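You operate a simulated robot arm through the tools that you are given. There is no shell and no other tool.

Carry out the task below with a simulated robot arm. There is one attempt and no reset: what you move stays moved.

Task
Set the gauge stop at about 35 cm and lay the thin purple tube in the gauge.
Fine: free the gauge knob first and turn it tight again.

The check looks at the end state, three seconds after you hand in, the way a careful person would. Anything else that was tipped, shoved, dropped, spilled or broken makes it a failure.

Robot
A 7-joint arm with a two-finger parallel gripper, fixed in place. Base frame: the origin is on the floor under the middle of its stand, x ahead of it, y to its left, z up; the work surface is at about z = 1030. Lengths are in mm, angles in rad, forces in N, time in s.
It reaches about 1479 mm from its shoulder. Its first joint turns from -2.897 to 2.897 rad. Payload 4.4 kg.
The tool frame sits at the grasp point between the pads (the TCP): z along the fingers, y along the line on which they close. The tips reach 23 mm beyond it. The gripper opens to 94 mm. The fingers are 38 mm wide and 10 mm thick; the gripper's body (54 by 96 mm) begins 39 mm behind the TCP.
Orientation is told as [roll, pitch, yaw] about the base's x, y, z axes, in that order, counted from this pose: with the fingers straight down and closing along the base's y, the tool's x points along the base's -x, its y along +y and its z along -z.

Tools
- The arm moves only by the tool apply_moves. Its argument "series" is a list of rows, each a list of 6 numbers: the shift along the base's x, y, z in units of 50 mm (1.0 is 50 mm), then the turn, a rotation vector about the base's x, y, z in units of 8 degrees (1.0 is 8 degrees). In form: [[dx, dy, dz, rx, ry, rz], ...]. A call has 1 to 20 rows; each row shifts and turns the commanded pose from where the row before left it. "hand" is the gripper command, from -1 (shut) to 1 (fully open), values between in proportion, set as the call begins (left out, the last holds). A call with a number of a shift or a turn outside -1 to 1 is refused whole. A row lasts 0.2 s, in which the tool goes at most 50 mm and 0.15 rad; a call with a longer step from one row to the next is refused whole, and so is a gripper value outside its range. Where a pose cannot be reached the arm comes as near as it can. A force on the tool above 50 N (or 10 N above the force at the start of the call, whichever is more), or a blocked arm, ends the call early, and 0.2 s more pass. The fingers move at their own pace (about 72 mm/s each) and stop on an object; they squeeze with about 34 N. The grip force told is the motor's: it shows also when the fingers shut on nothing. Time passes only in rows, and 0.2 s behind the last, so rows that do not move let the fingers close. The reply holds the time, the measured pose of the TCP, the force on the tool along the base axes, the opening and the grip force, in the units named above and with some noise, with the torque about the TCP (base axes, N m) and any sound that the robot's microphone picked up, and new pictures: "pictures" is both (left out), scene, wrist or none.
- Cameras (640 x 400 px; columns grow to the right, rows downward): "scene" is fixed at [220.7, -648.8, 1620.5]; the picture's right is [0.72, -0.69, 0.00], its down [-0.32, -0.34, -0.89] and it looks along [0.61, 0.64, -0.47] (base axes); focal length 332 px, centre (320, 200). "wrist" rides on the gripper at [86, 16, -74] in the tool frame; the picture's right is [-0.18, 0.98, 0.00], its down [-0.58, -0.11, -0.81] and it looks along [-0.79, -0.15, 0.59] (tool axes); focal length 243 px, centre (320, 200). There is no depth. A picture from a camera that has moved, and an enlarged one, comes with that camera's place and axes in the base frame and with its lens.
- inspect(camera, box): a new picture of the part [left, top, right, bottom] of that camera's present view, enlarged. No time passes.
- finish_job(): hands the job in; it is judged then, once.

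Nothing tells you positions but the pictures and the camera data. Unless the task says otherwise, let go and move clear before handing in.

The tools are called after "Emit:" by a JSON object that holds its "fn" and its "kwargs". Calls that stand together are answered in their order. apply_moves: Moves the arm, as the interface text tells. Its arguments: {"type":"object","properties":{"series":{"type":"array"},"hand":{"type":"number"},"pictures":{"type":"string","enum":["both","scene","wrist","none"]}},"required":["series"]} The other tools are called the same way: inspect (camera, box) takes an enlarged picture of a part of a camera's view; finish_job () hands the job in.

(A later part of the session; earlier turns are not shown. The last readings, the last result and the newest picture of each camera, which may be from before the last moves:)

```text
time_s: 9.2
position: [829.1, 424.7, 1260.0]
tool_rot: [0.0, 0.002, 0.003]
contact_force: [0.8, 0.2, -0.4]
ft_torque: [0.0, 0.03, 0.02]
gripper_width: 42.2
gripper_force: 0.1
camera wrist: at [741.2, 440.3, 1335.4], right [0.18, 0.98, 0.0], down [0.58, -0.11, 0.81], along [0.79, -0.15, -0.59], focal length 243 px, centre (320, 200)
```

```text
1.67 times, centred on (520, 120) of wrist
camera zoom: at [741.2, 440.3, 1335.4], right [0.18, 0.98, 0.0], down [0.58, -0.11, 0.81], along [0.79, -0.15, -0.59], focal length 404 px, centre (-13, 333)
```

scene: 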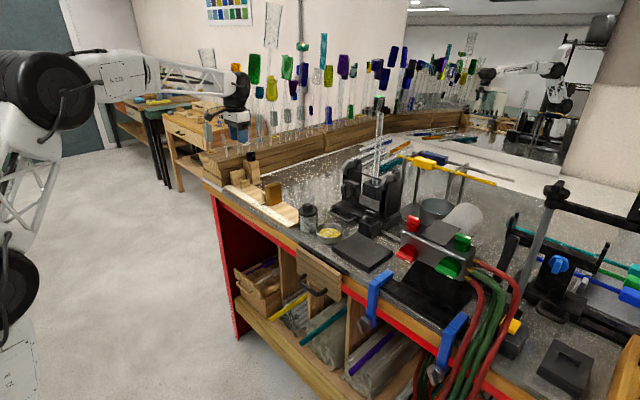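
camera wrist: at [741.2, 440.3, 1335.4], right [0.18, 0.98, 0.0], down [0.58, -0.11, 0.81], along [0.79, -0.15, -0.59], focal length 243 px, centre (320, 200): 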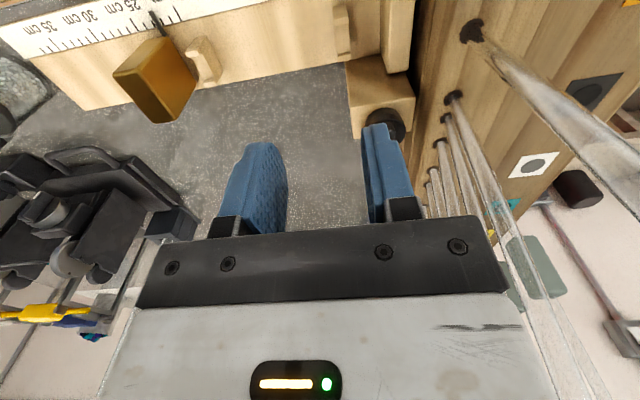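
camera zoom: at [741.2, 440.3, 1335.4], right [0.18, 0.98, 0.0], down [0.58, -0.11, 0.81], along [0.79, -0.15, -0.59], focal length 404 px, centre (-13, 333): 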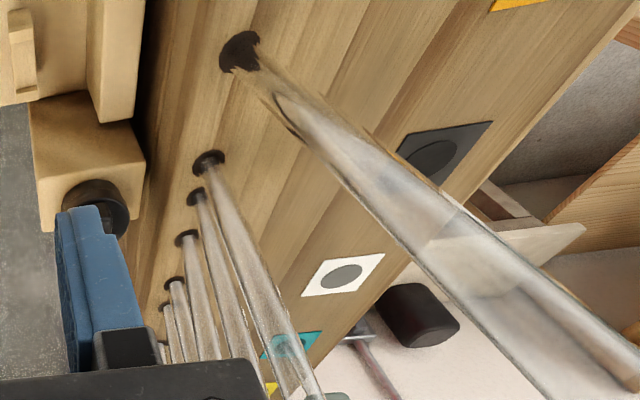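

The front-row rods actually stand at y≈533 (rack top z≈1138), too close for straddling the knob with the hand upright. Nothing looks displaced. Instead I'll turn the knob by pushing its bar with the outer face of the +y finger (gripper wide open, hand staying at -y, clear of the rods). Moving to look from beside the knob.

Emit:
{"fn": "apply_moves", "kwargs": {"series": [[0, -0.5, 0, 0, 0, 0], [0.5, -0.3, -0.2, 0, 0, 0], [0.6, 0, -0.4, 0, 0, 0], [0.6, 0, -0.4, 0, 0, 0], [0.36, 0.2, -0.2, 0, 0, 0], [0, 0, 0, 0, 0, 0]], "hand": 1, "pictures": "both"}}

Emit:
{"fn": "inspect", "kwargs": {"camera": "wrist", "box": [360, 60, 520, 220]}}

Emit:
{"fn": "inspect", "kwargs": {"camera": "scene", "box": [210, 80, 310, 220]}}

```text
time_s: 10.6
position: [934.0, 396.8, 1201.1]
tool_rot: [-0.001, -0.001, 0.003]
contact_force: [-0.1, 0.0, -0.1]
ft_torque: [-0.01, 0.01, -0.03]
gripper_width: 94.1
gripper_force: 0.2
camera wrist: at [847.4, 411.6, 1277.2], right [0.18, 0.98, 0.0], down [0.58, -0.11, 0.81], along [0.79, -0.15, -0.59], focal length 243 px, centre (320, 200)
```

scene: 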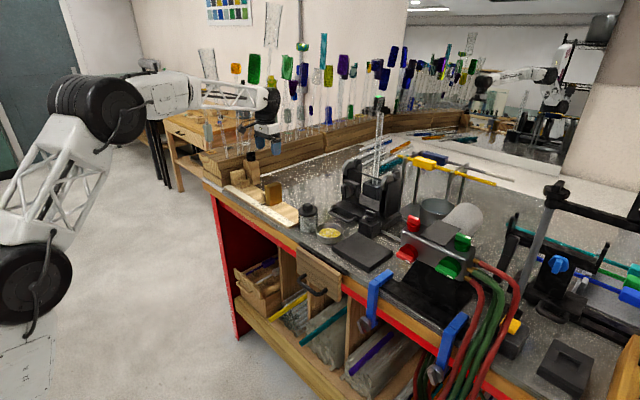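
wrist: 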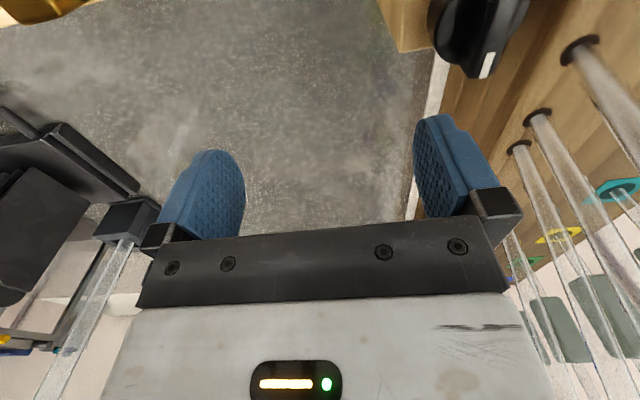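

```text
2.50 times, centred on (440, 140) of wrist
camera zoom: at [847.4, 411.6, 1277.2], right [0.18, 0.98, 0.0], down [0.58, -0.11, 0.81], along [0.79, -0.15, -0.59], focal length 606 px, centre (20, 350)
```

zoom: 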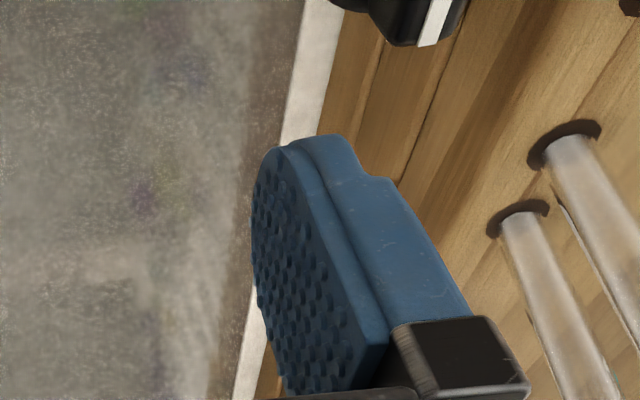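

```text
2.86 times, centred on (260, 150) of scene
camera zoom: at [220.7, -648.8, 1620.5], right [0.72, -0.69, 0.0], down [-0.32, -0.34, -0.89], along [0.61, 0.64, -0.47], focal length 950 px, centre (491, 343)
```

zoom: 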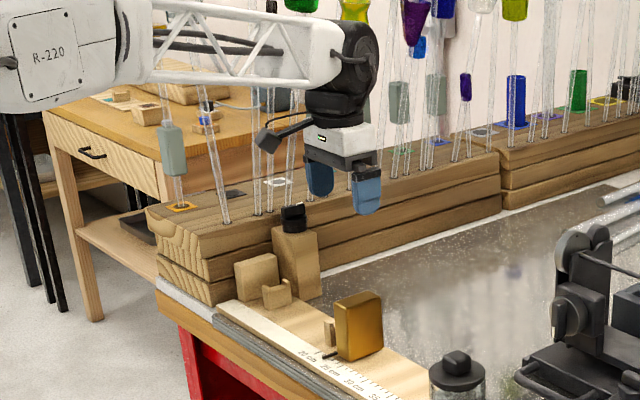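

Triangulating again, the knob axis is near (897, 473), bar top about z=1163, disc top about 1146. I'll lower the +y finger beside the bar's +x half (tip ~z 1150) without touching yet.

Emit:
{"fn": "apply_moves", "kwargs": {"series": [[-0.2, 0, 0, 0, 0, 0], [0, 0, -0.3, 0, 0, 0], [0, 0, -0.26, 0, 0, 0], [0, 0, 0, 0, 0, 0]], "hand": 1, "pictures": "both"}}

Emit:
{"fn": "inspect", "kwargs": {"camera": "scene", "box": [230, 120, 290, 190]}}

Emit:
{"fn": "inspect", "kwargs": {"camera": "wrist", "box": [380, 0, 520, 130]}}

```text
time_s: 11.6
position: [922.5, 397.4, 1174.8]
tool_rot: [-0.001, -0.001, 0.003]
contact_force: [0.8, -0.3, 0.4]
ft_torque: [-0.05, 0.0, 0.01]
gripper_width: 94.0
gripper_force: 0.1
camera wrist: at [836.8, 412.0, 1249.2], right [0.18, 0.98, 0.0], down [0.58, -0.11, 0.81], along [0.79, -0.15, -0.59], focal length 243 px, centre (320, 200)
```

scene: 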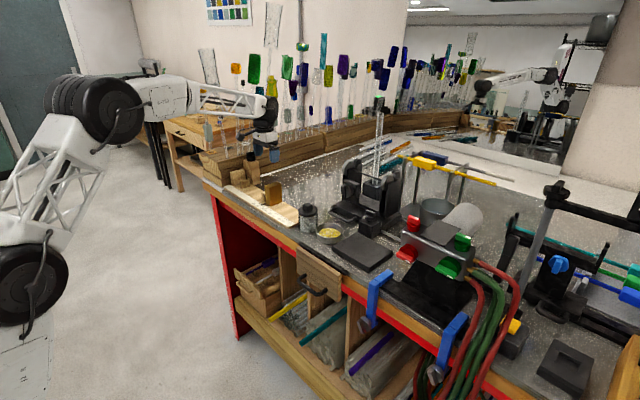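
wrist: 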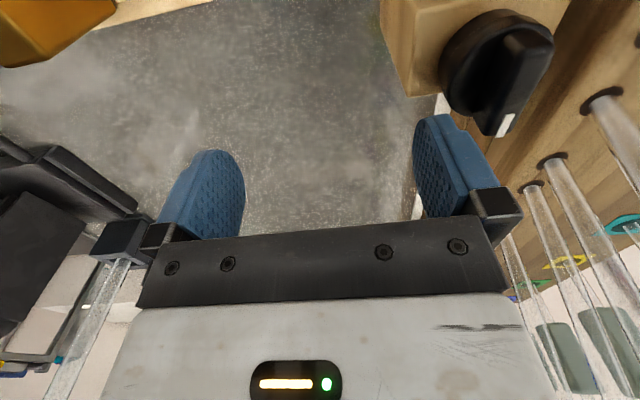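

```text
5.71 times, centred on (260, 155) of scene
camera zoom: at [220.7, -648.8, 1620.5], right [0.72, -0.69, 0.0], down [-0.32, -0.34, -0.89], along [0.61, 0.64, -0.47], focal length 1900 px, centre (663, 457)
```

zoom: 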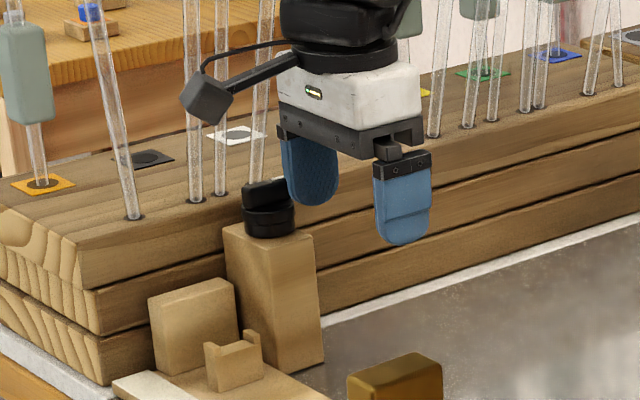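

```text
3.08 times, centred on (450, 65) of wrist
camera zoom: at [836.8, 412.0, 1249.2], right [0.18, 0.98, 0.0], down [0.58, -0.11, 0.81], along [0.79, -0.15, -0.59], focal length 746 px, centre (-80, 615)
```

zoom: 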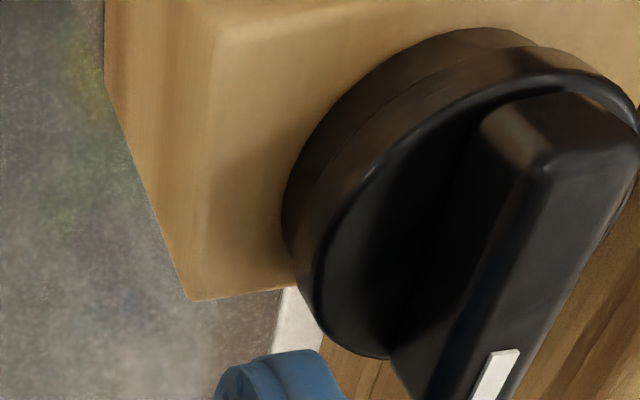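

The finger tip is level with the bar (tip ~1152, bar top ~1160). I'll lower 4 mm and push gently in +y to turn the bar counter-clockwise, watching the force.

Emit:
{"fn": "apply_moves", "kwargs": {"series": [[0, 0, -0.08, 0, 0, 0], [0, 0.1, 0, 0, 0, 0], [0, 0.1, 0, 0, 0, 0], [0, 0.1, 0, 0, 0, 0], [0, 0, 0, 0, 0, 0]], "hand": 1, "pictures": "both"}}

Emit:
{"fn": "inspect", "kwargs": {"camera": "scene", "box": [230, 120, 290, 190]}}

Emit:
{"fn": "inspect", "kwargs": {"camera": "wrist", "box": [380, 0, 520, 130]}}

```text
time_s: 12.8
position: [923.4, 410.9, 1169.7]
tool_rot: [-0.001, -0.002, 0.0]
contact_force: [-1.1, -44.8, -0.6]
ft_torque: [-1.04, 0.0, 0.86]
gripper_width: 73.7
gripper_force: 0.0
camera wrist: at [837.0, 425.2, 1244.3], right [0.18, 0.98, 0.0], down [0.58, -0.11, 0.81], along [0.79, -0.15, -0.59], focal length 243 px, centre (320, 200)
```

scene: 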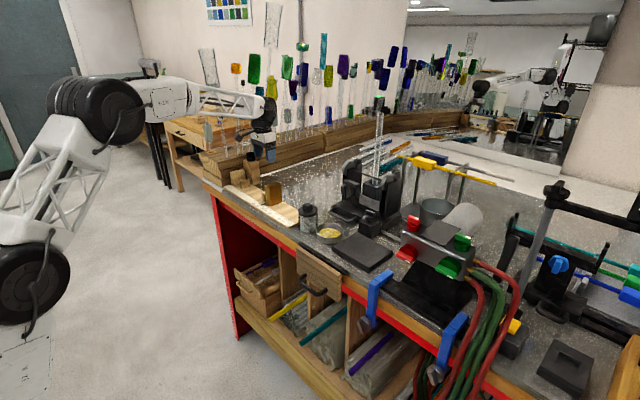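
wrist: 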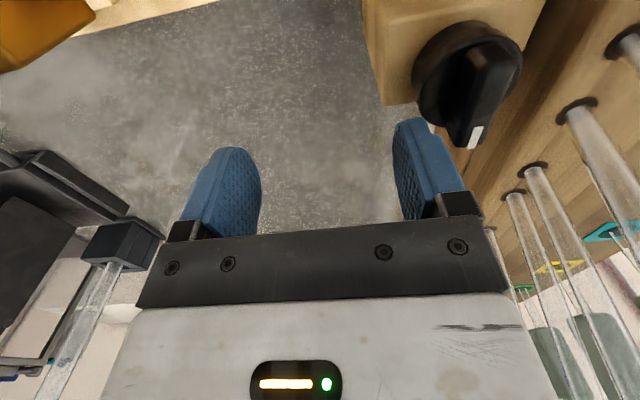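

```text
5.71 times, centred on (260, 155) of scene
camera zoom: at [220.7, -648.8, 1620.5], right [0.72, -0.69, 0.0], down [-0.32, -0.34, -0.89], along [0.61, 0.64, -0.47], focal length 1900 px, centre (663, 457)
```

zoom: 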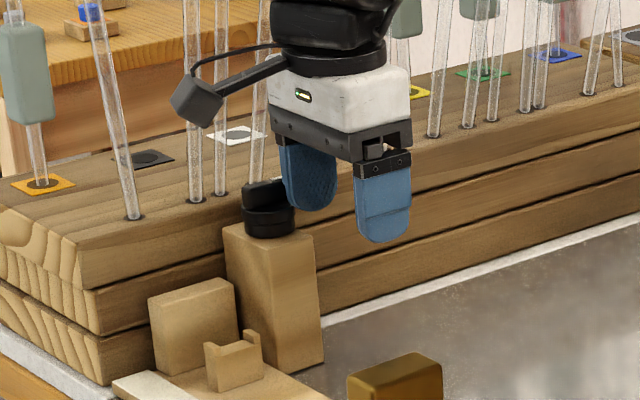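

```text
3.08 times, centred on (450, 65) of wrist
camera zoom: at [837.0, 425.2, 1244.3], right [0.18, 0.98, 0.0], down [0.58, -0.11, 0.81], along [0.79, -0.15, -0.59], focal length 746 px, centre (-80, 615)
```

zoom: 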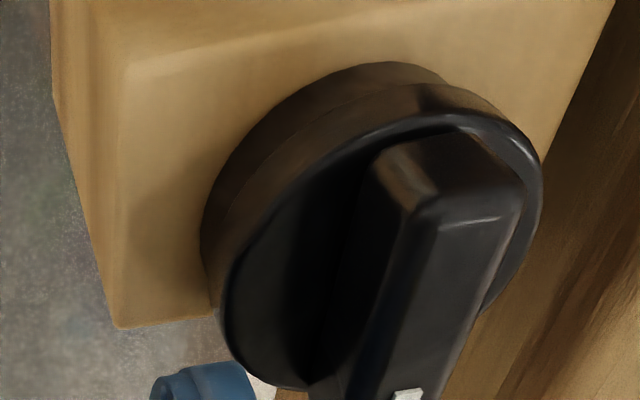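

The fingertip met the knob's disc rim rather than the bar (and the open fingers are back-drivable). I'll back off, raise ~6 mm and push again on the bar only.

Emit:
{"fn": "apply_moves", "kwargs": {"series": [[0, -0.4, 0, 0, 0, 0], [0, 0, 0.12, 0, 0, 0], [0, 0, 0, 0, 0, 0], [0, 0.2, 0, 0, 0, 0], [0, 0.1, 0, 0, 0, 0], [0, 0.1, 0, 0, 0, 0], [0, 0.1, 0, 0, 0, 0], [0, 0, 0, 0, 0, 0]], "hand": 1, "pictures": "both"}}

Emit:
{"fn": "inspect", "kwargs": {"camera": "scene", "box": [230, 120, 290, 190]}}

Emit:
{"fn": "inspect", "kwargs": {"camera": "wrist", "box": [380, 30, 520, 160]}}

```text
time_s: 14.6
position: [923.2, 415.7, 1174.2]
tool_rot: [0.0, -0.002, 0.0]
contact_force: [-6.0, -18.0, -4.6]
ft_torque: [-0.53, 0.09, 0.61]
gripper_width: 86.1
gripper_force: 0.0
camera wrist: at [837.4, 430.8, 1249.7], right [0.18, 0.98, 0.0], down [0.58, -0.11, 0.81], along [0.79, -0.15, -0.59], focal length 243 px, centre (320, 200)
```

scene: 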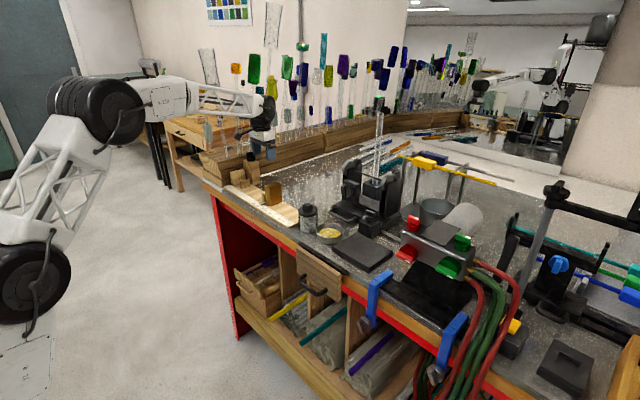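
wrist: 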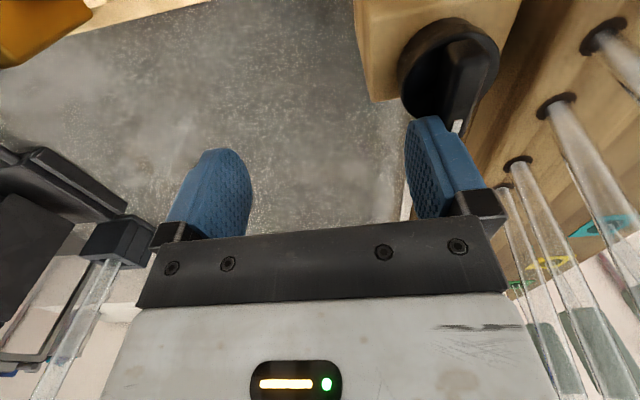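

```text
5.71 times, centred on (260, 155) of scene
camera zoom: at [220.7, -648.8, 1620.5], right [0.72, -0.69, 0.0], down [-0.32, -0.34, -0.89], along [0.61, 0.64, -0.47], focal length 1900 px, centre (663, 457)
```

zoom: 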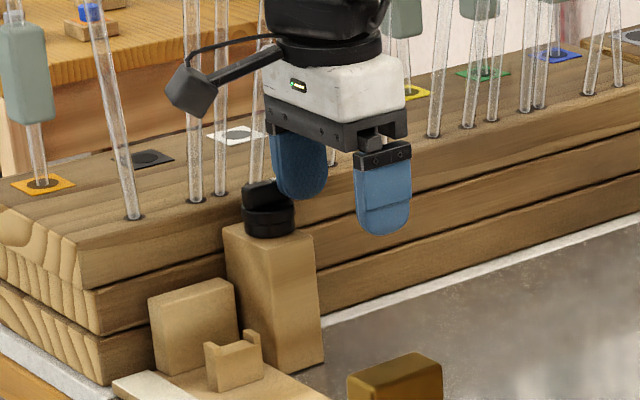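

```text
3.08 times, centred on (450, 95) of wrist
camera zoom: at [837.4, 430.8, 1249.7], right [0.18, 0.98, 0.0], down [0.58, -0.11, 0.81], along [0.79, -0.15, -0.59], focal length 746 px, centre (-80, 523)
```

zoom: 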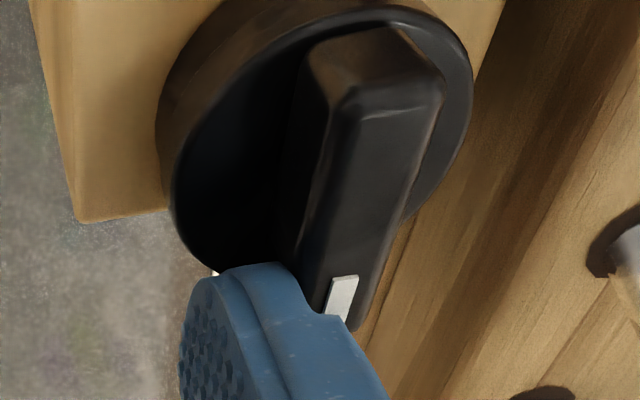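

Now the finger is on the bar's tip (contact at x≈907). I'll keep pushing +y.

Emit:
{"fn": "apply_moves", "kwargs": {"series": [[0, 0.1, 0, 0, 0, 0], [0, 0.1, 0, 0, 0, 0], [0, 0, 0, 0, 0, 0]], "hand": 1, "pictures": "wrist"}}

Emit:
{"fn": "inspect", "kwargs": {"camera": "wrist", "box": [380, 30, 520, 160]}}

Emit:
{"fn": "inspect", "kwargs": {"camera": "scene", "box": [230, 120, 290, 190]}}

```text
time_s: 15.2
position: [924.7, 419.5, 1175.0]
tool_rot: [-0.004, 0.0, 0.0]
contact_force: [-21.0, -36.8, -0.1]
ft_torque: [-0.31, 0.17, 1.68]
gripper_width: 77.7
gripper_force: 0.0
stopped in row 2: the force on the tool passed its limit at 54 N (the readings are from after the stop); the commanded pose is now the measured one
camera wrist: at [837.8, 435.6, 1250.0], right [0.18, 0.98, 0.0], down [0.58, -0.11, 0.81], along [0.79, -0.15, -0.59], focal length 243 px, centre (320, 200)
```

wrist: 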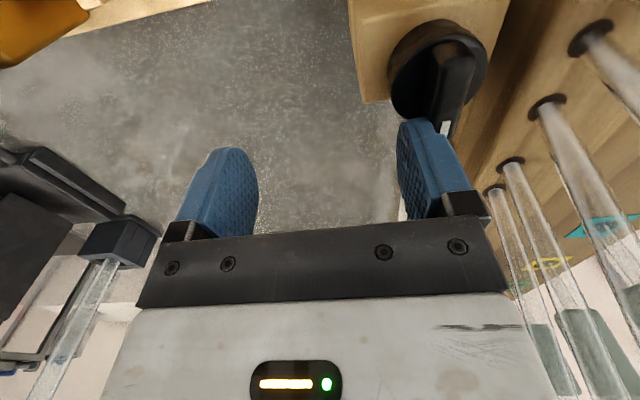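

```text
3.08 times, centred on (450, 95) of wrist
camera zoom: at [837.8, 435.6, 1250.0], right [0.18, 0.98, 0.0], down [0.58, -0.11, 0.81], along [0.79, -0.15, -0.59], focal length 746 px, centre (-80, 523)
```

zoom: 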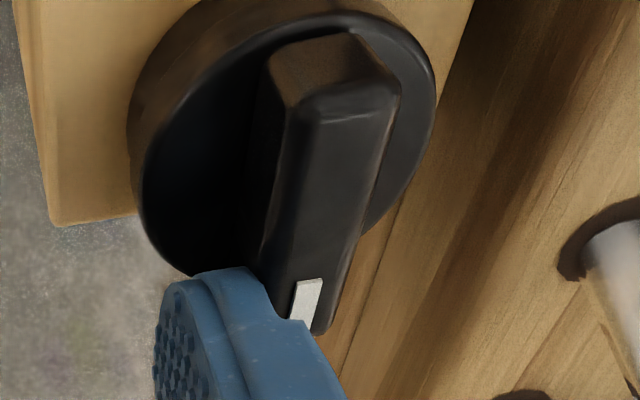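

```text
5.71 times, centred on (260, 155) of scene
camera zoom: at [220.7, -648.8, 1620.5], right [0.72, -0.69, 0.0], down [-0.32, -0.34, -0.89], along [0.61, 0.64, -0.47], focal length 1900 px, centre (663, 457)
```

zoom: 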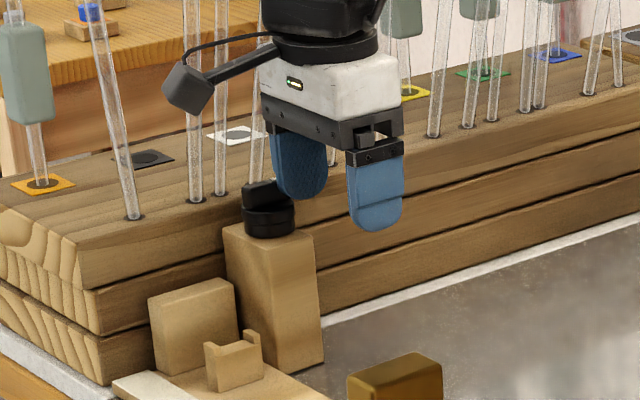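

The bar didn't budge counter-clockwise at ~40 N with a short lever. I'll back off and test the other sense: pushing the bar's -x end in +y (clockwise).

Emit:
{"fn": "apply_moves", "kwargs": {"series": [[0, -0.5, 0, 0, 0, 0], [-0.6, 0, 0, 0, 0, 0], [-0.5, 0, 0, 0, 0, 0], [0, 0.1, 0, 0, 0, 0], [0, 0.1, 0, 0, 0, 0], [0, 0.1, 0, 0, 0, 0], [0, 0, 0, 0, 0, 0]], "hand": 1, "pictures": "wrist"}}

Emit:
{"fn": "inspect", "kwargs": {"camera": "wrist", "box": [380, 30, 520, 230]}}

Emit:
{"fn": "inspect", "kwargs": {"camera": "scene", "box": [230, 120, 290, 190]}}

```text
time_s: 16.8
position: [870.0, 412.9, 1174.8]
tool_rot: [0.0, 0.0, -0.001]
contact_force: [-2.0, -1.6, 0.9]
ft_torque: [0.0, 0.01, 0.06]
gripper_width: 93.3
gripper_force: 0.0
camera wrist: at [782.3, 427.5, 1249.1], right [0.18, 0.98, 0.0], down [0.58, -0.11, 0.81], along [0.79, -0.15, -0.59], focal length 243 px, centre (320, 200)
```

wrist: 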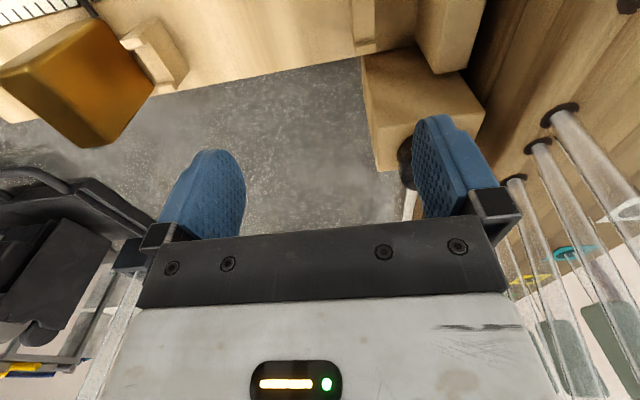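

```text
2.00 times, centred on (450, 130) of wrist
camera zoom: at [782.3, 427.5, 1249.1], right [0.18, 0.98, 0.0], down [0.58, -0.11, 0.81], along [0.79, -0.15, -0.59], focal length 485 px, centre (60, 340)
```

zoom: 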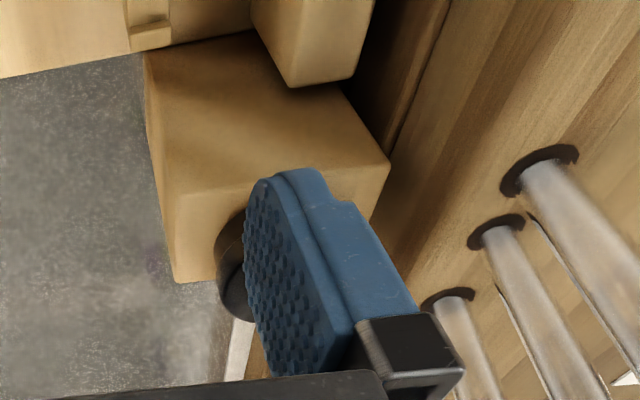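

```text
5.71 times, centred on (260, 155) of scene
camera zoom: at [220.7, -648.8, 1620.5], right [0.72, -0.69, 0.0], down [-0.32, -0.34, -0.89], along [0.61, 0.64, -0.47], focal length 1900 px, centre (663, 457)
```

zoom: 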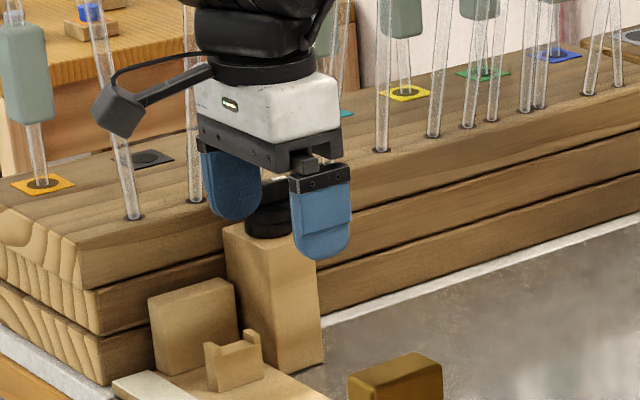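

Just touching. Pushing further in +y on this end.

Emit:
{"fn": "apply_moves", "kwargs": {"series": [[0, 0.1, 0, 0, 0, 0], [0, 0.1, 0, 0, 0, 0], [0, 0.1, 0, 0, 0, 0], [0, 0, 0, 0, 0, 0]], "hand": 1, "pictures": "wrist"}}

Emit:
{"fn": "inspect", "kwargs": {"camera": "scene", "box": [230, 120, 290, 190]}}

```text
time_s: 17.8
position: [867.7, 427.5, 1175.1]
tool_rot: [-0.002, 0.001, -0.001]
contact_force: [0.2, 0.4, 0.6]
ft_torque: [0.0, 0.05, -0.04]
gripper_width: 93.7
gripper_force: 0.0
camera wrist: at [781.8, 442.9, 1249.8], right [0.18, 0.98, 0.0], down [0.58, -0.11, 0.81], along [0.79, -0.15, -0.59], focal length 243 px, centre (320, 200)
```

wrist: 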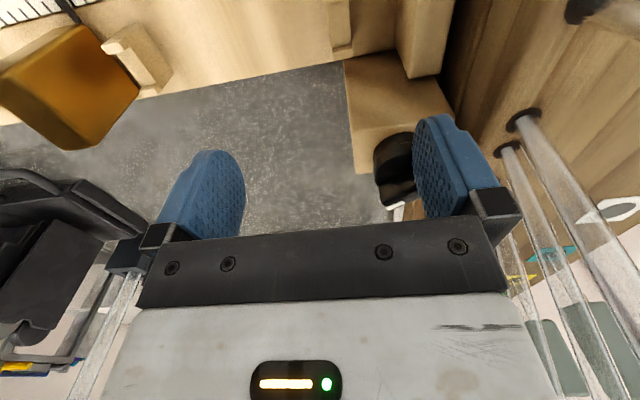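

```text
5.71 times, centred on (260, 155) of scene
camera zoom: at [220.7, -648.8, 1620.5], right [0.72, -0.69, 0.0], down [-0.32, -0.34, -0.89], along [0.61, 0.64, -0.47], focal length 1900 px, centre (663, 457)
```

zoom: 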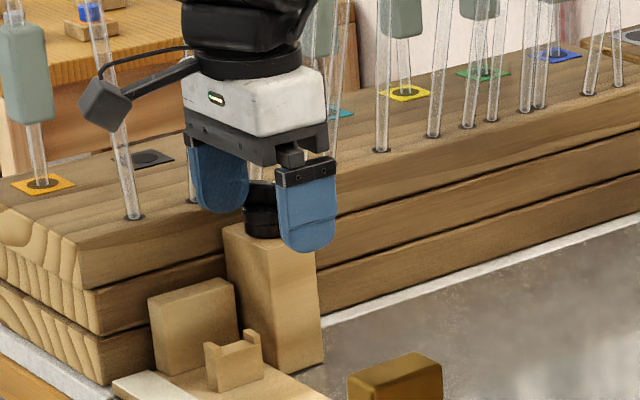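

No resistance, so either the bar turned or I missed it. I'll back away to see the knob.

Emit:
{"fn": "apply_moves", "kwargs": {"series": [[0, -0.8, 0, 0, 0, 0], [-0.4, -0.3, 0.5, 0, 0, 0], [-0.5, 0, 0.6, 0, 0, 0], [0, 0, 0, 0, 0, 0]], "hand": 1, "pictures": "wrist"}}

Emit:
{"fn": "inspect", "kwargs": {"camera": "scene", "box": [230, 120, 290, 190]}}

Emit:
{"fn": "inspect", "kwargs": {"camera": "wrist", "box": [340, 60, 480, 200]}}

```text
time_s: 18.8
position: [821.8, 372.1, 1230.0]
tool_rot: [-0.002, 0.0, 0.001]
contact_force: [0.3, -0.5, -0.1]
ft_torque: [0.01, 0.01, -0.03]
gripper_width: 93.8
gripper_force: 0.1
camera wrist: at [735.0, 387.6, 1304.7], right [0.18, 0.98, 0.0], down [0.58, -0.11, 0.81], along [0.79, -0.15, -0.59], focal length 243 px, centre (320, 200)
```

wrist: 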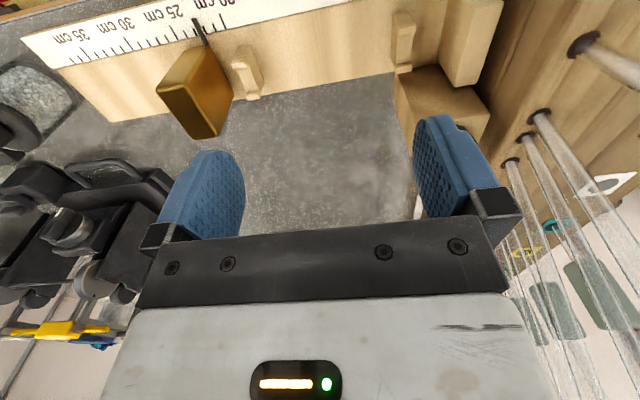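

```text
5.71 times, centred on (260, 155) of scene
camera zoom: at [220.7, -648.8, 1620.5], right [0.72, -0.69, 0.0], down [-0.32, -0.34, -0.89], along [0.61, 0.64, -0.47], focal length 1900 px, centre (663, 457)
```

zoom: 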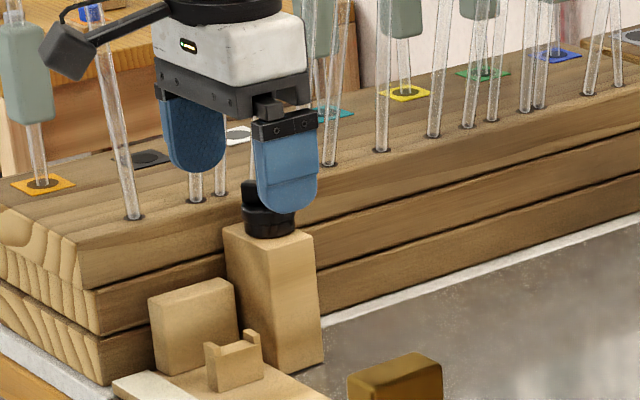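

```text
2.86 times, centred on (410, 130) of wrist
camera zoom: at [735.0, 387.6, 1304.7], right [0.18, 0.98, 0.0], down [0.58, -0.11, 0.81], along [0.79, -0.15, -0.59], focal length 693 px, centre (63, 400)
```

zoom: 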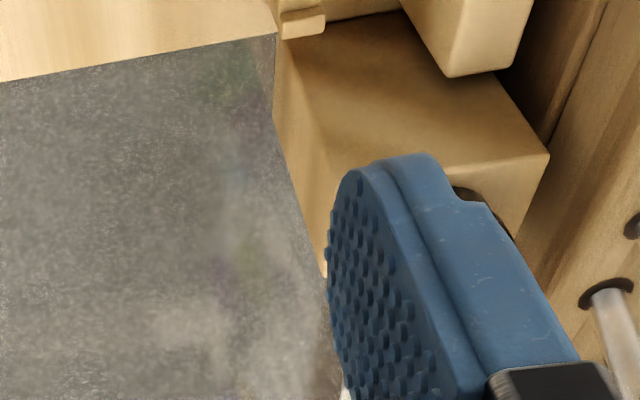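

Emit:
{"fn": "apply_moves", "kwargs": {"series": [[0, 0, 0.6, 0, 0, 0], [0, 0.5, 0.2, 0, 0, 0], [0, 0.5, 0, 0, 0, 0], [0, 0, 0, 0, 0, 0]], "hand": 1, "pictures": "wrist"}}

Emit:
{"fn": "inspect", "kwargs": {"camera": "wrist", "box": [320, 20, 440, 140]}}

Emit:
{"fn": "inspect", "kwargs": {"camera": "scene", "box": [230, 120, 290, 190]}}

```text
time_s: 19.8
position: [823.1, 423.1, 1268.4]
tool_rot: [-0.002, 0.0, -0.001]
contact_force: [-0.5, 0.3, -0.9]
ft_torque: [0.04, 0.01, 0.01]
gripper_width: 93.8
gripper_force: 0.0
camera wrist: at [736.5, 438.5, 1344.7], right [0.18, 0.98, 0.0], down [0.58, -0.11, 0.81], along [0.79, -0.15, -0.59], focal length 243 px, centre (320, 200)
```

wrist: 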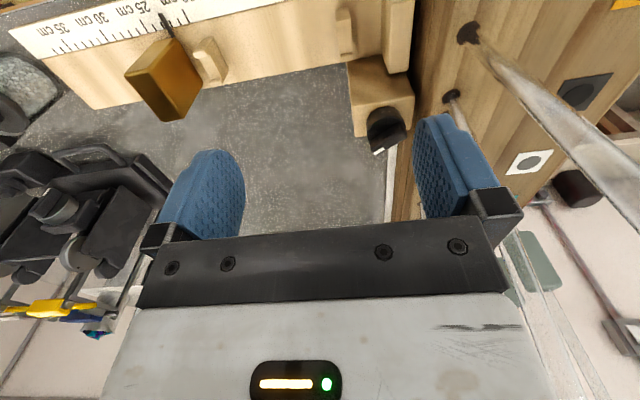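

```text
3.33 times, centred on (380, 80) of wrist
camera zoom: at [736.5, 438.5, 1344.7], right [0.18, 0.98, 0.0], down [0.58, -0.11, 0.81], along [0.79, -0.15, -0.59], focal length 809 px, centre (120, 600)
```

zoom: 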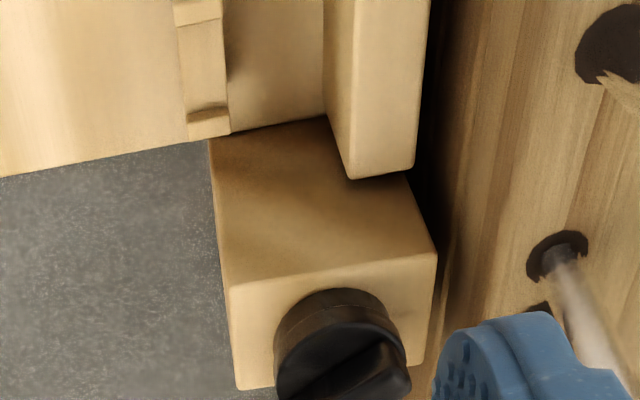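

```text
5.71 times, centred on (260, 155) of scene
camera zoom: at [220.7, -648.8, 1620.5], right [0.72, -0.69, 0.0], down [-0.32, -0.34, -0.89], along [0.61, 0.64, -0.47], focal length 1900 px, centre (663, 457)
```

zoom: 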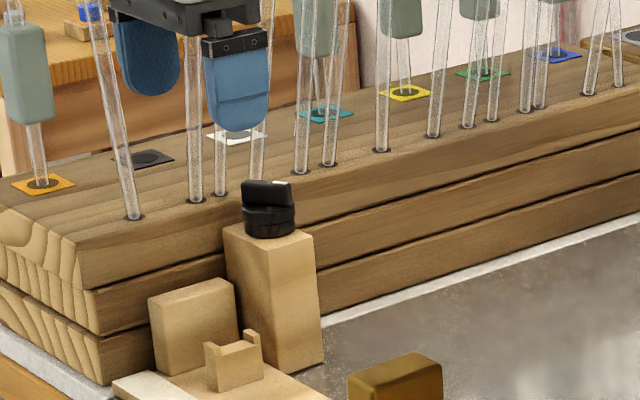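

The knob turns clockwise easily: the mark has swung toward -y, while counter-clockwise was at its stop. I'll measure its angle and then check whether the stop is free.

Emit:
{"fn": "inspect", "kwargs": {"camera": "wrist", "box": [340, 80, 440, 180]}}

Emit:
{"fn": "inspect", "kwargs": {"camera": "scene", "box": [250, 142, 280, 167]}}

```text
4.00 times, centred on (390, 130) of wrist
camera zoom: at [736.5, 438.5, 1344.7], right [0.18, 0.98, 0.0], down [0.58, -0.11, 0.81], along [0.79, -0.15, -0.59], focal length 970 px, centre (40, 480)
```

zoom: 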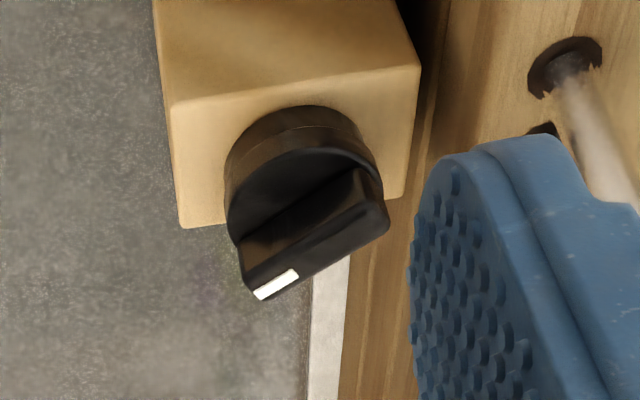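

```text
16.00 times, centred on (265, 154) of scene
camera zoom: at [220.7, -648.8, 1620.5], right [0.72, -0.69, 0.0], down [-0.32, -0.34, -0.89], along [0.61, 0.64, -0.47], focal length 5320 px, centre (1200, 928)
```

zoom: 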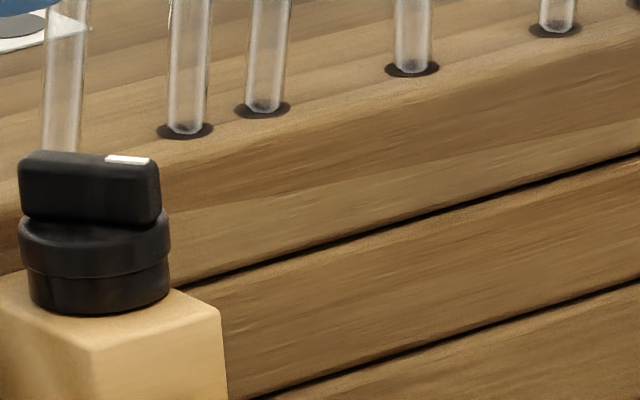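

The bar is now ~50° clockwise. I'll turn it on to about 90° by pushing its other end in +x with the finger's edge, then test the stop.

Emit:
{"fn": "apply_moves", "kwargs": {"series": [[0.5, 0.08, -0.4, 0, 0, 0], [0, 0, -0.8, 0, 0, 0], [0, 0, -0.68, 0, 0, 0], [0, 0, 0, 0, 0, 0]], "hand": 1, "pictures": "wrist"}}

Emit:
{"fn": "inspect", "kwargs": {"camera": "scene", "box": [240, 132, 280, 167]}}

```text
time_s: 20.8
position: [850.6, 425.0, 1179.7]
tool_rot: [-0.003, 0.0, 0.0]
contact_force: [1.3, 0.2, -0.5]
ft_torque: [-0.01, -0.02, 0.01]
gripper_width: 94.0
gripper_force: 0.0
camera wrist: at [762.7, 440.7, 1253.0], right [0.18, 0.98, 0.0], down [0.58, -0.11, 0.81], along [0.79, -0.15, -0.59], focal length 243 px, centre (320, 200)
```

wrist: 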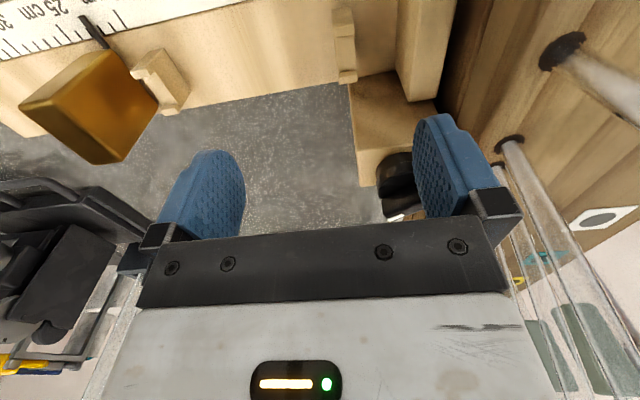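

```text
11.43 times, centred on (260, 150) of scene
camera zoom: at [220.7, -648.8, 1620.5], right [0.72, -0.69, 0.0], down [-0.32, -0.34, -0.89], along [0.61, 0.64, -0.47], focal length 3800 px, centre (1006, 777)
```

zoom: 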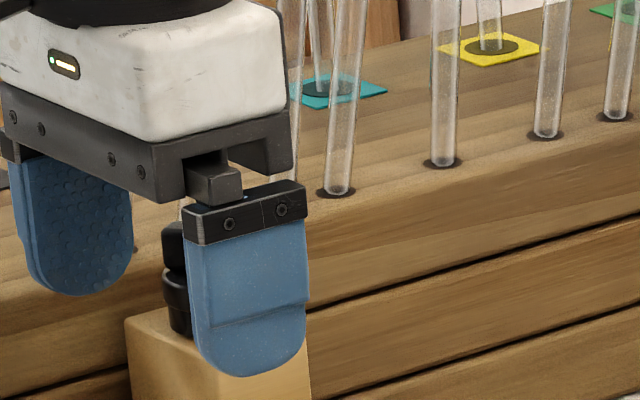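

Emit:
{"fn": "apply_moves", "kwargs": {"series": [[0, 0.04, -0.1, 0, 0, 0], [0.1, 0, 0, 0, 0, 0], [0.1, 0, 0, 0, 0, 0], [0.1, 0, 0, 0, 0, 0], [0.1, 0, 0, 0, 0, 0], [0, 0, 0, 0, 0, 0]], "hand": 1, "pictures": "wrist"}}

Emit:
{"fn": "inspect", "kwargs": {"camera": "wrist", "box": [360, 100, 480, 230]}}

```text
time_s: 21.9
position: [863.2, 431.6, 1173.4]
tool_rot: [-0.001, 0.005, 0.006]
contact_force: [-17.6, 1.1, 1.8]
ft_torque: [0.02, 0.36, 0.85]
gripper_width: 94.2
gripper_force: 0.1
stopped in row 5: the force on the tool passed its limit at 62 N (the readings are from after the stop); the commanded pose is now the measured one
camera wrist: at [776.5, 445.0, 1247.7], right [0.18, 0.98, 0.0], down [0.59, -0.1, 0.8], along [0.79, -0.15, -0.6], focal length 243 px, centre (320, 200)
```

wrist: 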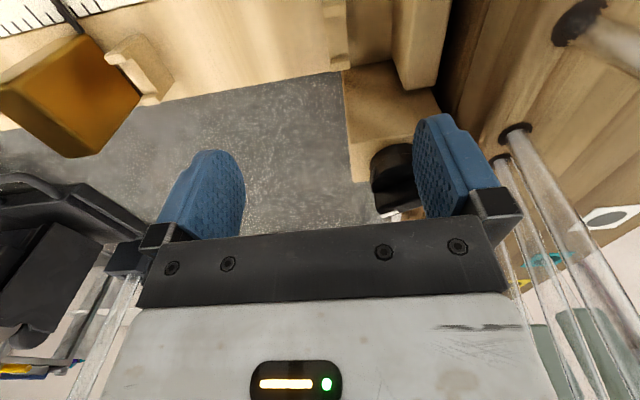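

```text
3.08 times, centred on (420, 165) of wrist
camera zoom: at [776.5, 445.0, 1247.7], right [0.18, 0.98, 0.0], down [0.59, -0.1, 0.8], along [0.79, -0.15, -0.6], focal length 746 px, centre (12, 308)
```

zoom: 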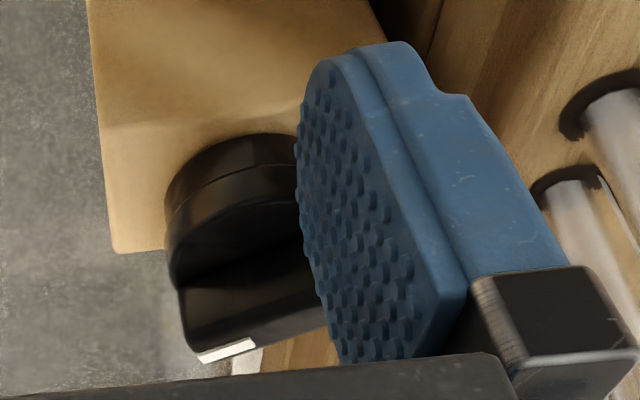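

It stopped at ~60 N, but that may have been the disc rim. I'll back off, raise 4 mm and push again to be sure it is the bar's end of travel.

Emit:
{"fn": "apply_moves", "kwargs": {"series": [[-0.25, 0, 0, 0, 0, 0], [0, -0.1, 0.08, 0, 0, 0], [0, 0, 0, 0, 0, 0], [0.1, 0, 0, 0, 0, 0], [0.1, 0, 0, 0, 0, 0], [0.1, 0, 0, 0, 0, 0], [0.1, 0, 0, 0, 0, 0], [0.1, 0, 0, 0, 0, 0], [0, 0, 0, 0, 0, 0]], "hand": 1, "pictures": "wrist"}}

Emit:
{"fn": "inspect", "kwargs": {"camera": "wrist", "box": [360, 100, 480, 230]}}

```text
time_s: 23.9
position: [874.7, 424.9, 1175.4]
tool_rot: [-0.001, 0.006, 0.006]
contact_force: [-33.1, 10.7, 1.3]
ft_torque: [0.15, 0.26, 1.9]
gripper_width: 94.0
gripper_force: 0.0
camera wrist: at [788.8, 440.8, 1250.5], right [0.18, 0.98, 0.0], down [0.59, -0.1, 0.8], along [0.79, -0.15, -0.6], focal length 243 px, centre (320, 200)
```

wrist: 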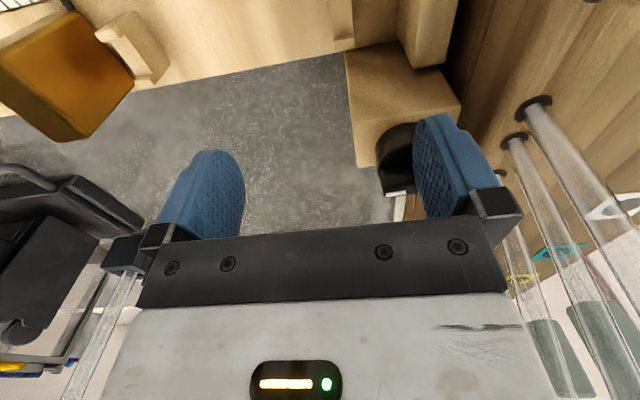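

```text
3.08 times, centred on (420, 165) of wrist
camera zoom: at [788.8, 440.8, 1250.5], right [0.18, 0.98, 0.0], down [0.59, -0.1, 0.8], along [0.79, -0.15, -0.6], focal length 746 px, centre (12, 308)
```

zoom: 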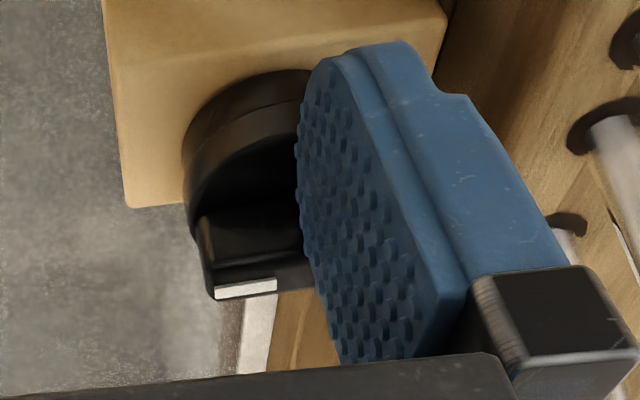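

The bar moved further, near 90° now. Backing off to look at it.

Emit:
{"fn": "apply_moves", "kwargs": {"series": [[-0.4, 0, 0, 0, 0, 0], [-0.4, -0.2, 0.4, 0, 0, 0], [0, 0, 0.9, 0, 0, 0], [-0.3, 0, 0.5, 0, 0, 0], [0, 0, 0, 0, 0, 0]], "hand": 1, "pictures": "wrist"}}

Emit:
{"fn": "inspect", "kwargs": {"camera": "wrist", "box": [340, 80, 440, 180]}}

Emit:
{"fn": "inspect", "kwargs": {"camera": "scene", "box": [250, 142, 280, 167]}}

```text
time_s: 25.1
position: [822.8, 418.3, 1266.7]
tool_rot: [-0.001, 0.003, 0.003]
contact_force: [-0.1, -0.3, -0.1]
ft_torque: [-0.01, 0.0, 0.03]
gripper_width: 94.1
gripper_force: 0.1
camera wrist: at [736.4, 432.0, 1342.2], right [0.18, 0.98, 0.0], down [0.59, -0.11, 0.8], along [0.79, -0.15, -0.59], focal length 243 px, centre (320, 200)
```

wrist: 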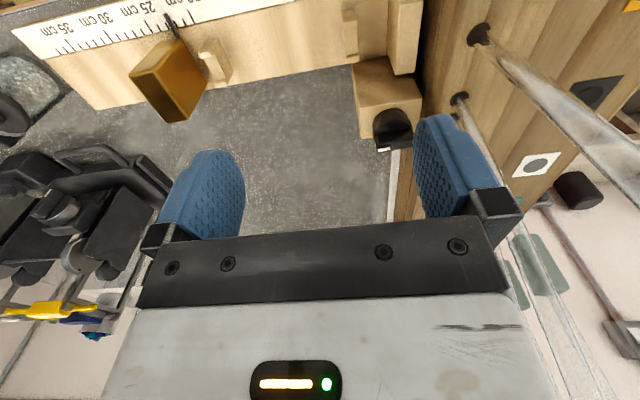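

```text
4.00 times, centred on (390, 130) of wrist
camera zoom: at [736.4, 432.0, 1342.2], right [0.18, 0.98, 0.0], down [0.59, -0.11, 0.8], along [0.79, -0.15, -0.59], focal length 970 px, centre (40, 480)
```

zoom: 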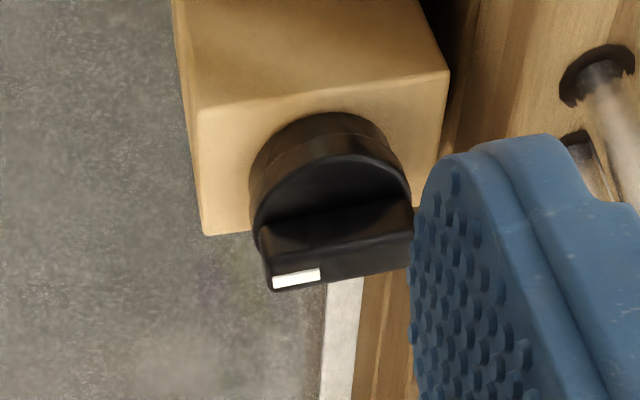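

```text
16.00 times, centred on (265, 154) of scene
camera zoom: at [220.7, -648.8, 1620.5], right [0.72, -0.69, 0.0], down [-0.32, -0.34, -0.89], along [0.61, 0.64, -0.47], focal length 5320 px, centre (1200, 928)
```

zoom: 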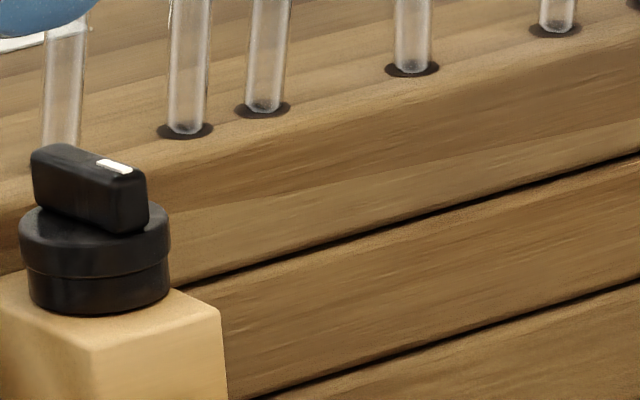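

The knob has gone from mark at +x to mark at -y (about 90°) and stopped resisting only at the end. Now I'll go over the brass stop (about x 812–865, y 230–260, top z≈1117), grip it and try sliding it.

Emit:
{"fn": "apply_moves", "kwargs": {"series": [[0, -0.9, 0, 0, 0, 0], [0, -0.9, 0, 0, 0, 0], [0.1, -0.9, -0.2, 0, 0, 0], [0.2, -0.78, -0.5, 0, 0, 0], [0, 0, -0.6, 0, 0, 0], [0, 0, 0, 0, 0, 0]], "hand": 0.06, "pictures": "both"}}

Emit:
{"fn": "inspect", "kwargs": {"camera": "wrist", "box": [220, 50, 420, 220]}}

Emit:
{"fn": "inspect", "kwargs": {"camera": "scene", "box": [240, 150, 330, 240]}}

```text
time_s: 26.5
position: [834.6, 243.4, 1200.5]
tool_rot: [-0.001, 0.004, 0.004]
contact_force: [-0.4, 0.4, 0.4]
ft_torque: [-0.04, -0.04, 0.02]
gripper_width: 49.6
gripper_force: 0.1
camera wrist: at [748.2, 257.9, 1276.4], right [0.18, 0.98, 0.0], down [0.59, -0.11, 0.8], along [0.79, -0.15, -0.59], focal length 243 px, centre (320, 200)
```

scene: 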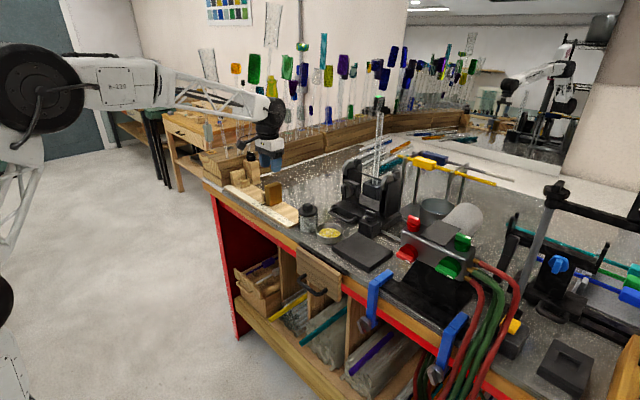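
wrist: 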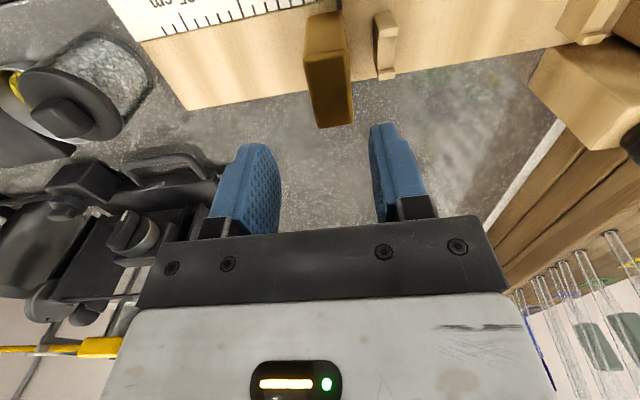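

```text
2.35 times, centred on (320, 135) of wrist
camera zoom: at [748.2, 257.9, 1276.4], right [0.18, 0.98, 0.0], down [0.59, -0.11, 0.8], along [0.79, -0.15, -0.59], focal length 571 px, centre (320, 353)
```

zoom: 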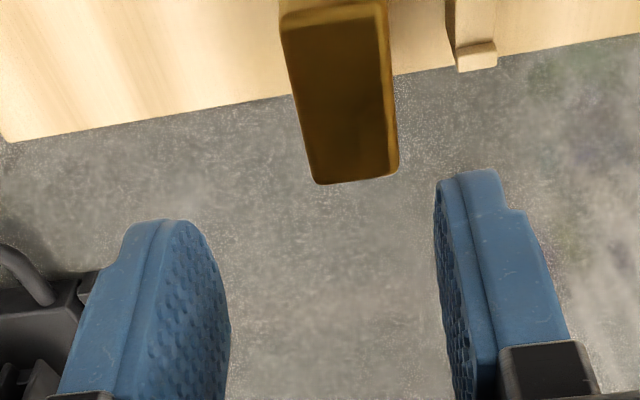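

```text
4.44 times, centred on (285, 195) of scene
camera zoom: at [220.7, -648.8, 1620.5], right [0.72, -0.69, 0.0], down [-0.32, -0.34, -0.89], along [0.61, 0.64, -0.47], focal length 1478 px, centre (476, 222)
```

zoom: 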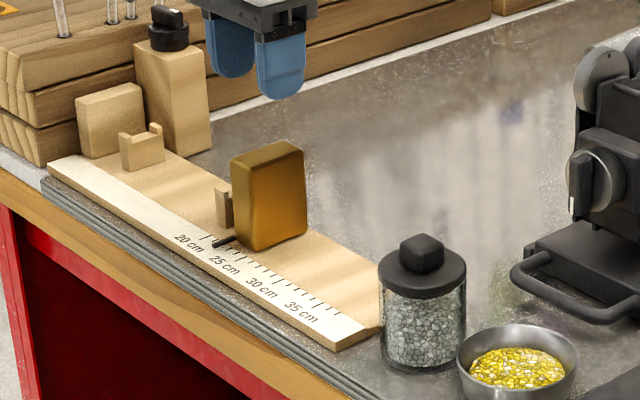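

The stop block's top measures x 813–866, y 235–262. I'll centre over it at y≈248.5 and go down to grip it.

Emit:
{"fn": "apply_moves", "kwargs": {"series": [[0.08, 0.1, -0.6, 0, 0, 0], [0, 0, -0.7, 0, 0, 0], [0, 0, -0.6, 0, 0, 0], [0, 0, 0, 0, 0, 0]], "hand": 0.06, "pictures": "both"}}

Emit:
{"fn": "inspect", "kwargs": {"camera": "scene", "box": [240, 150, 330, 240]}}

```text
time_s: 27.5
position: [836.9, 246.1, 1104.8]
tool_rot: [-0.001, 0.004, 0.003]
contact_force: [-0.2, -0.2, -0.2]
ft_torque: [-0.01, 0.01, 0.01]
gripper_width: 49.6
gripper_force: 0.2
camera wrist: at [750.2, 260.9, 1180.8], right [0.18, 0.98, 0.0], down [0.59, -0.11, 0.8], along [0.79, -0.15, -0.59], focal length 243 px, centre (320, 200)
```

scene: 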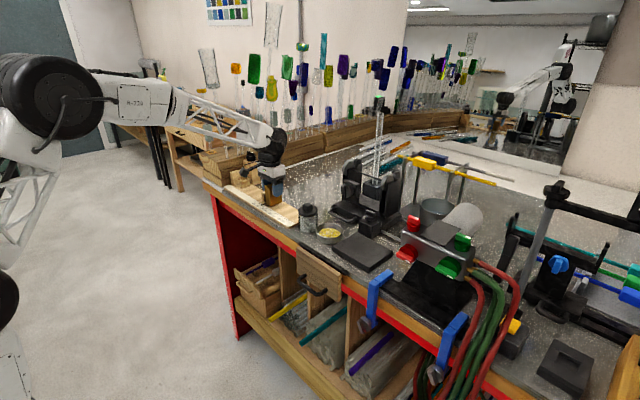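
wrist: 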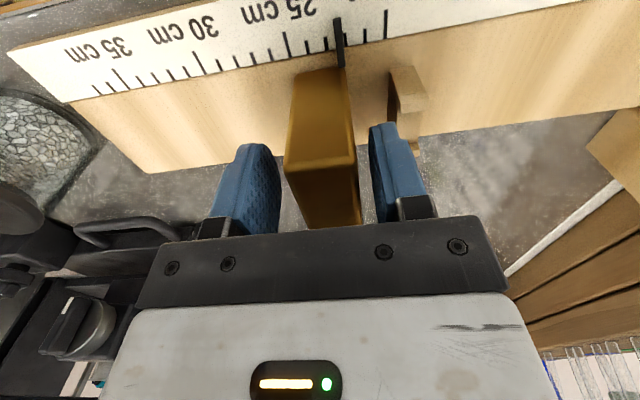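

```text
4.44 times, centred on (285, 195) of scene
camera zoom: at [220.7, -648.8, 1620.5], right [0.72, -0.69, 0.0], down [-0.32, -0.34, -0.89], along [0.61, 0.64, -0.47], focal length 1478 px, centre (476, 222)
```

zoom: 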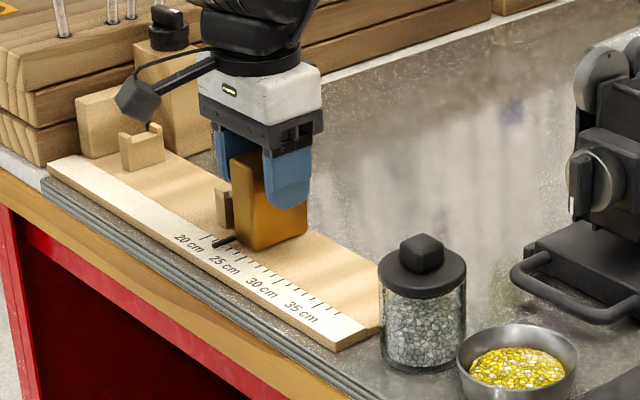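

The fingers straddle the stop cleanly. Closing on it.

Emit:
{"fn": "apply_moves", "kwargs": {"series": [[0, 0, 0, 0, 0, 0], [0, 0, 0, 0, 0, 0], [0, 0, 0, 0, 0, 0]], "hand": -1, "pictures": "wrist"}}

```text
time_s: 28.3
position: [837.9, 245.1, 1104.8]
tool_rot: [-0.001, 0.006, 0.004]
contact_force: [-1.9, -0.9, -2.3]
ft_torque: [0.23, -0.44, -1.69]
gripper_width: 29.9
gripper_force: 44.7
camera wrist: at [750.2, 260.8, 1180.8], right [0.18, 0.98, 0.0], down [0.59, -0.11, 0.8], along [0.79, -0.15, -0.59], focal length 243 px, centre (320, 200)
```

wrist: 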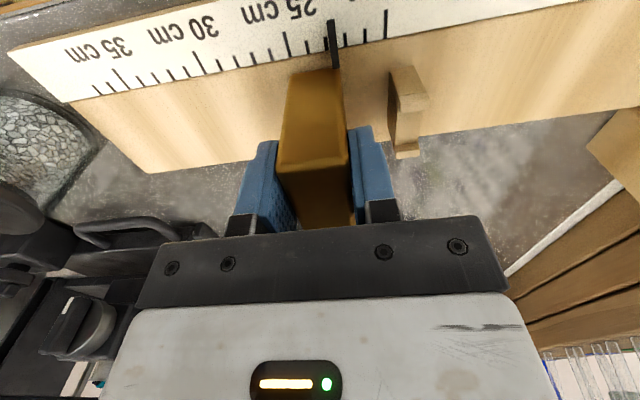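

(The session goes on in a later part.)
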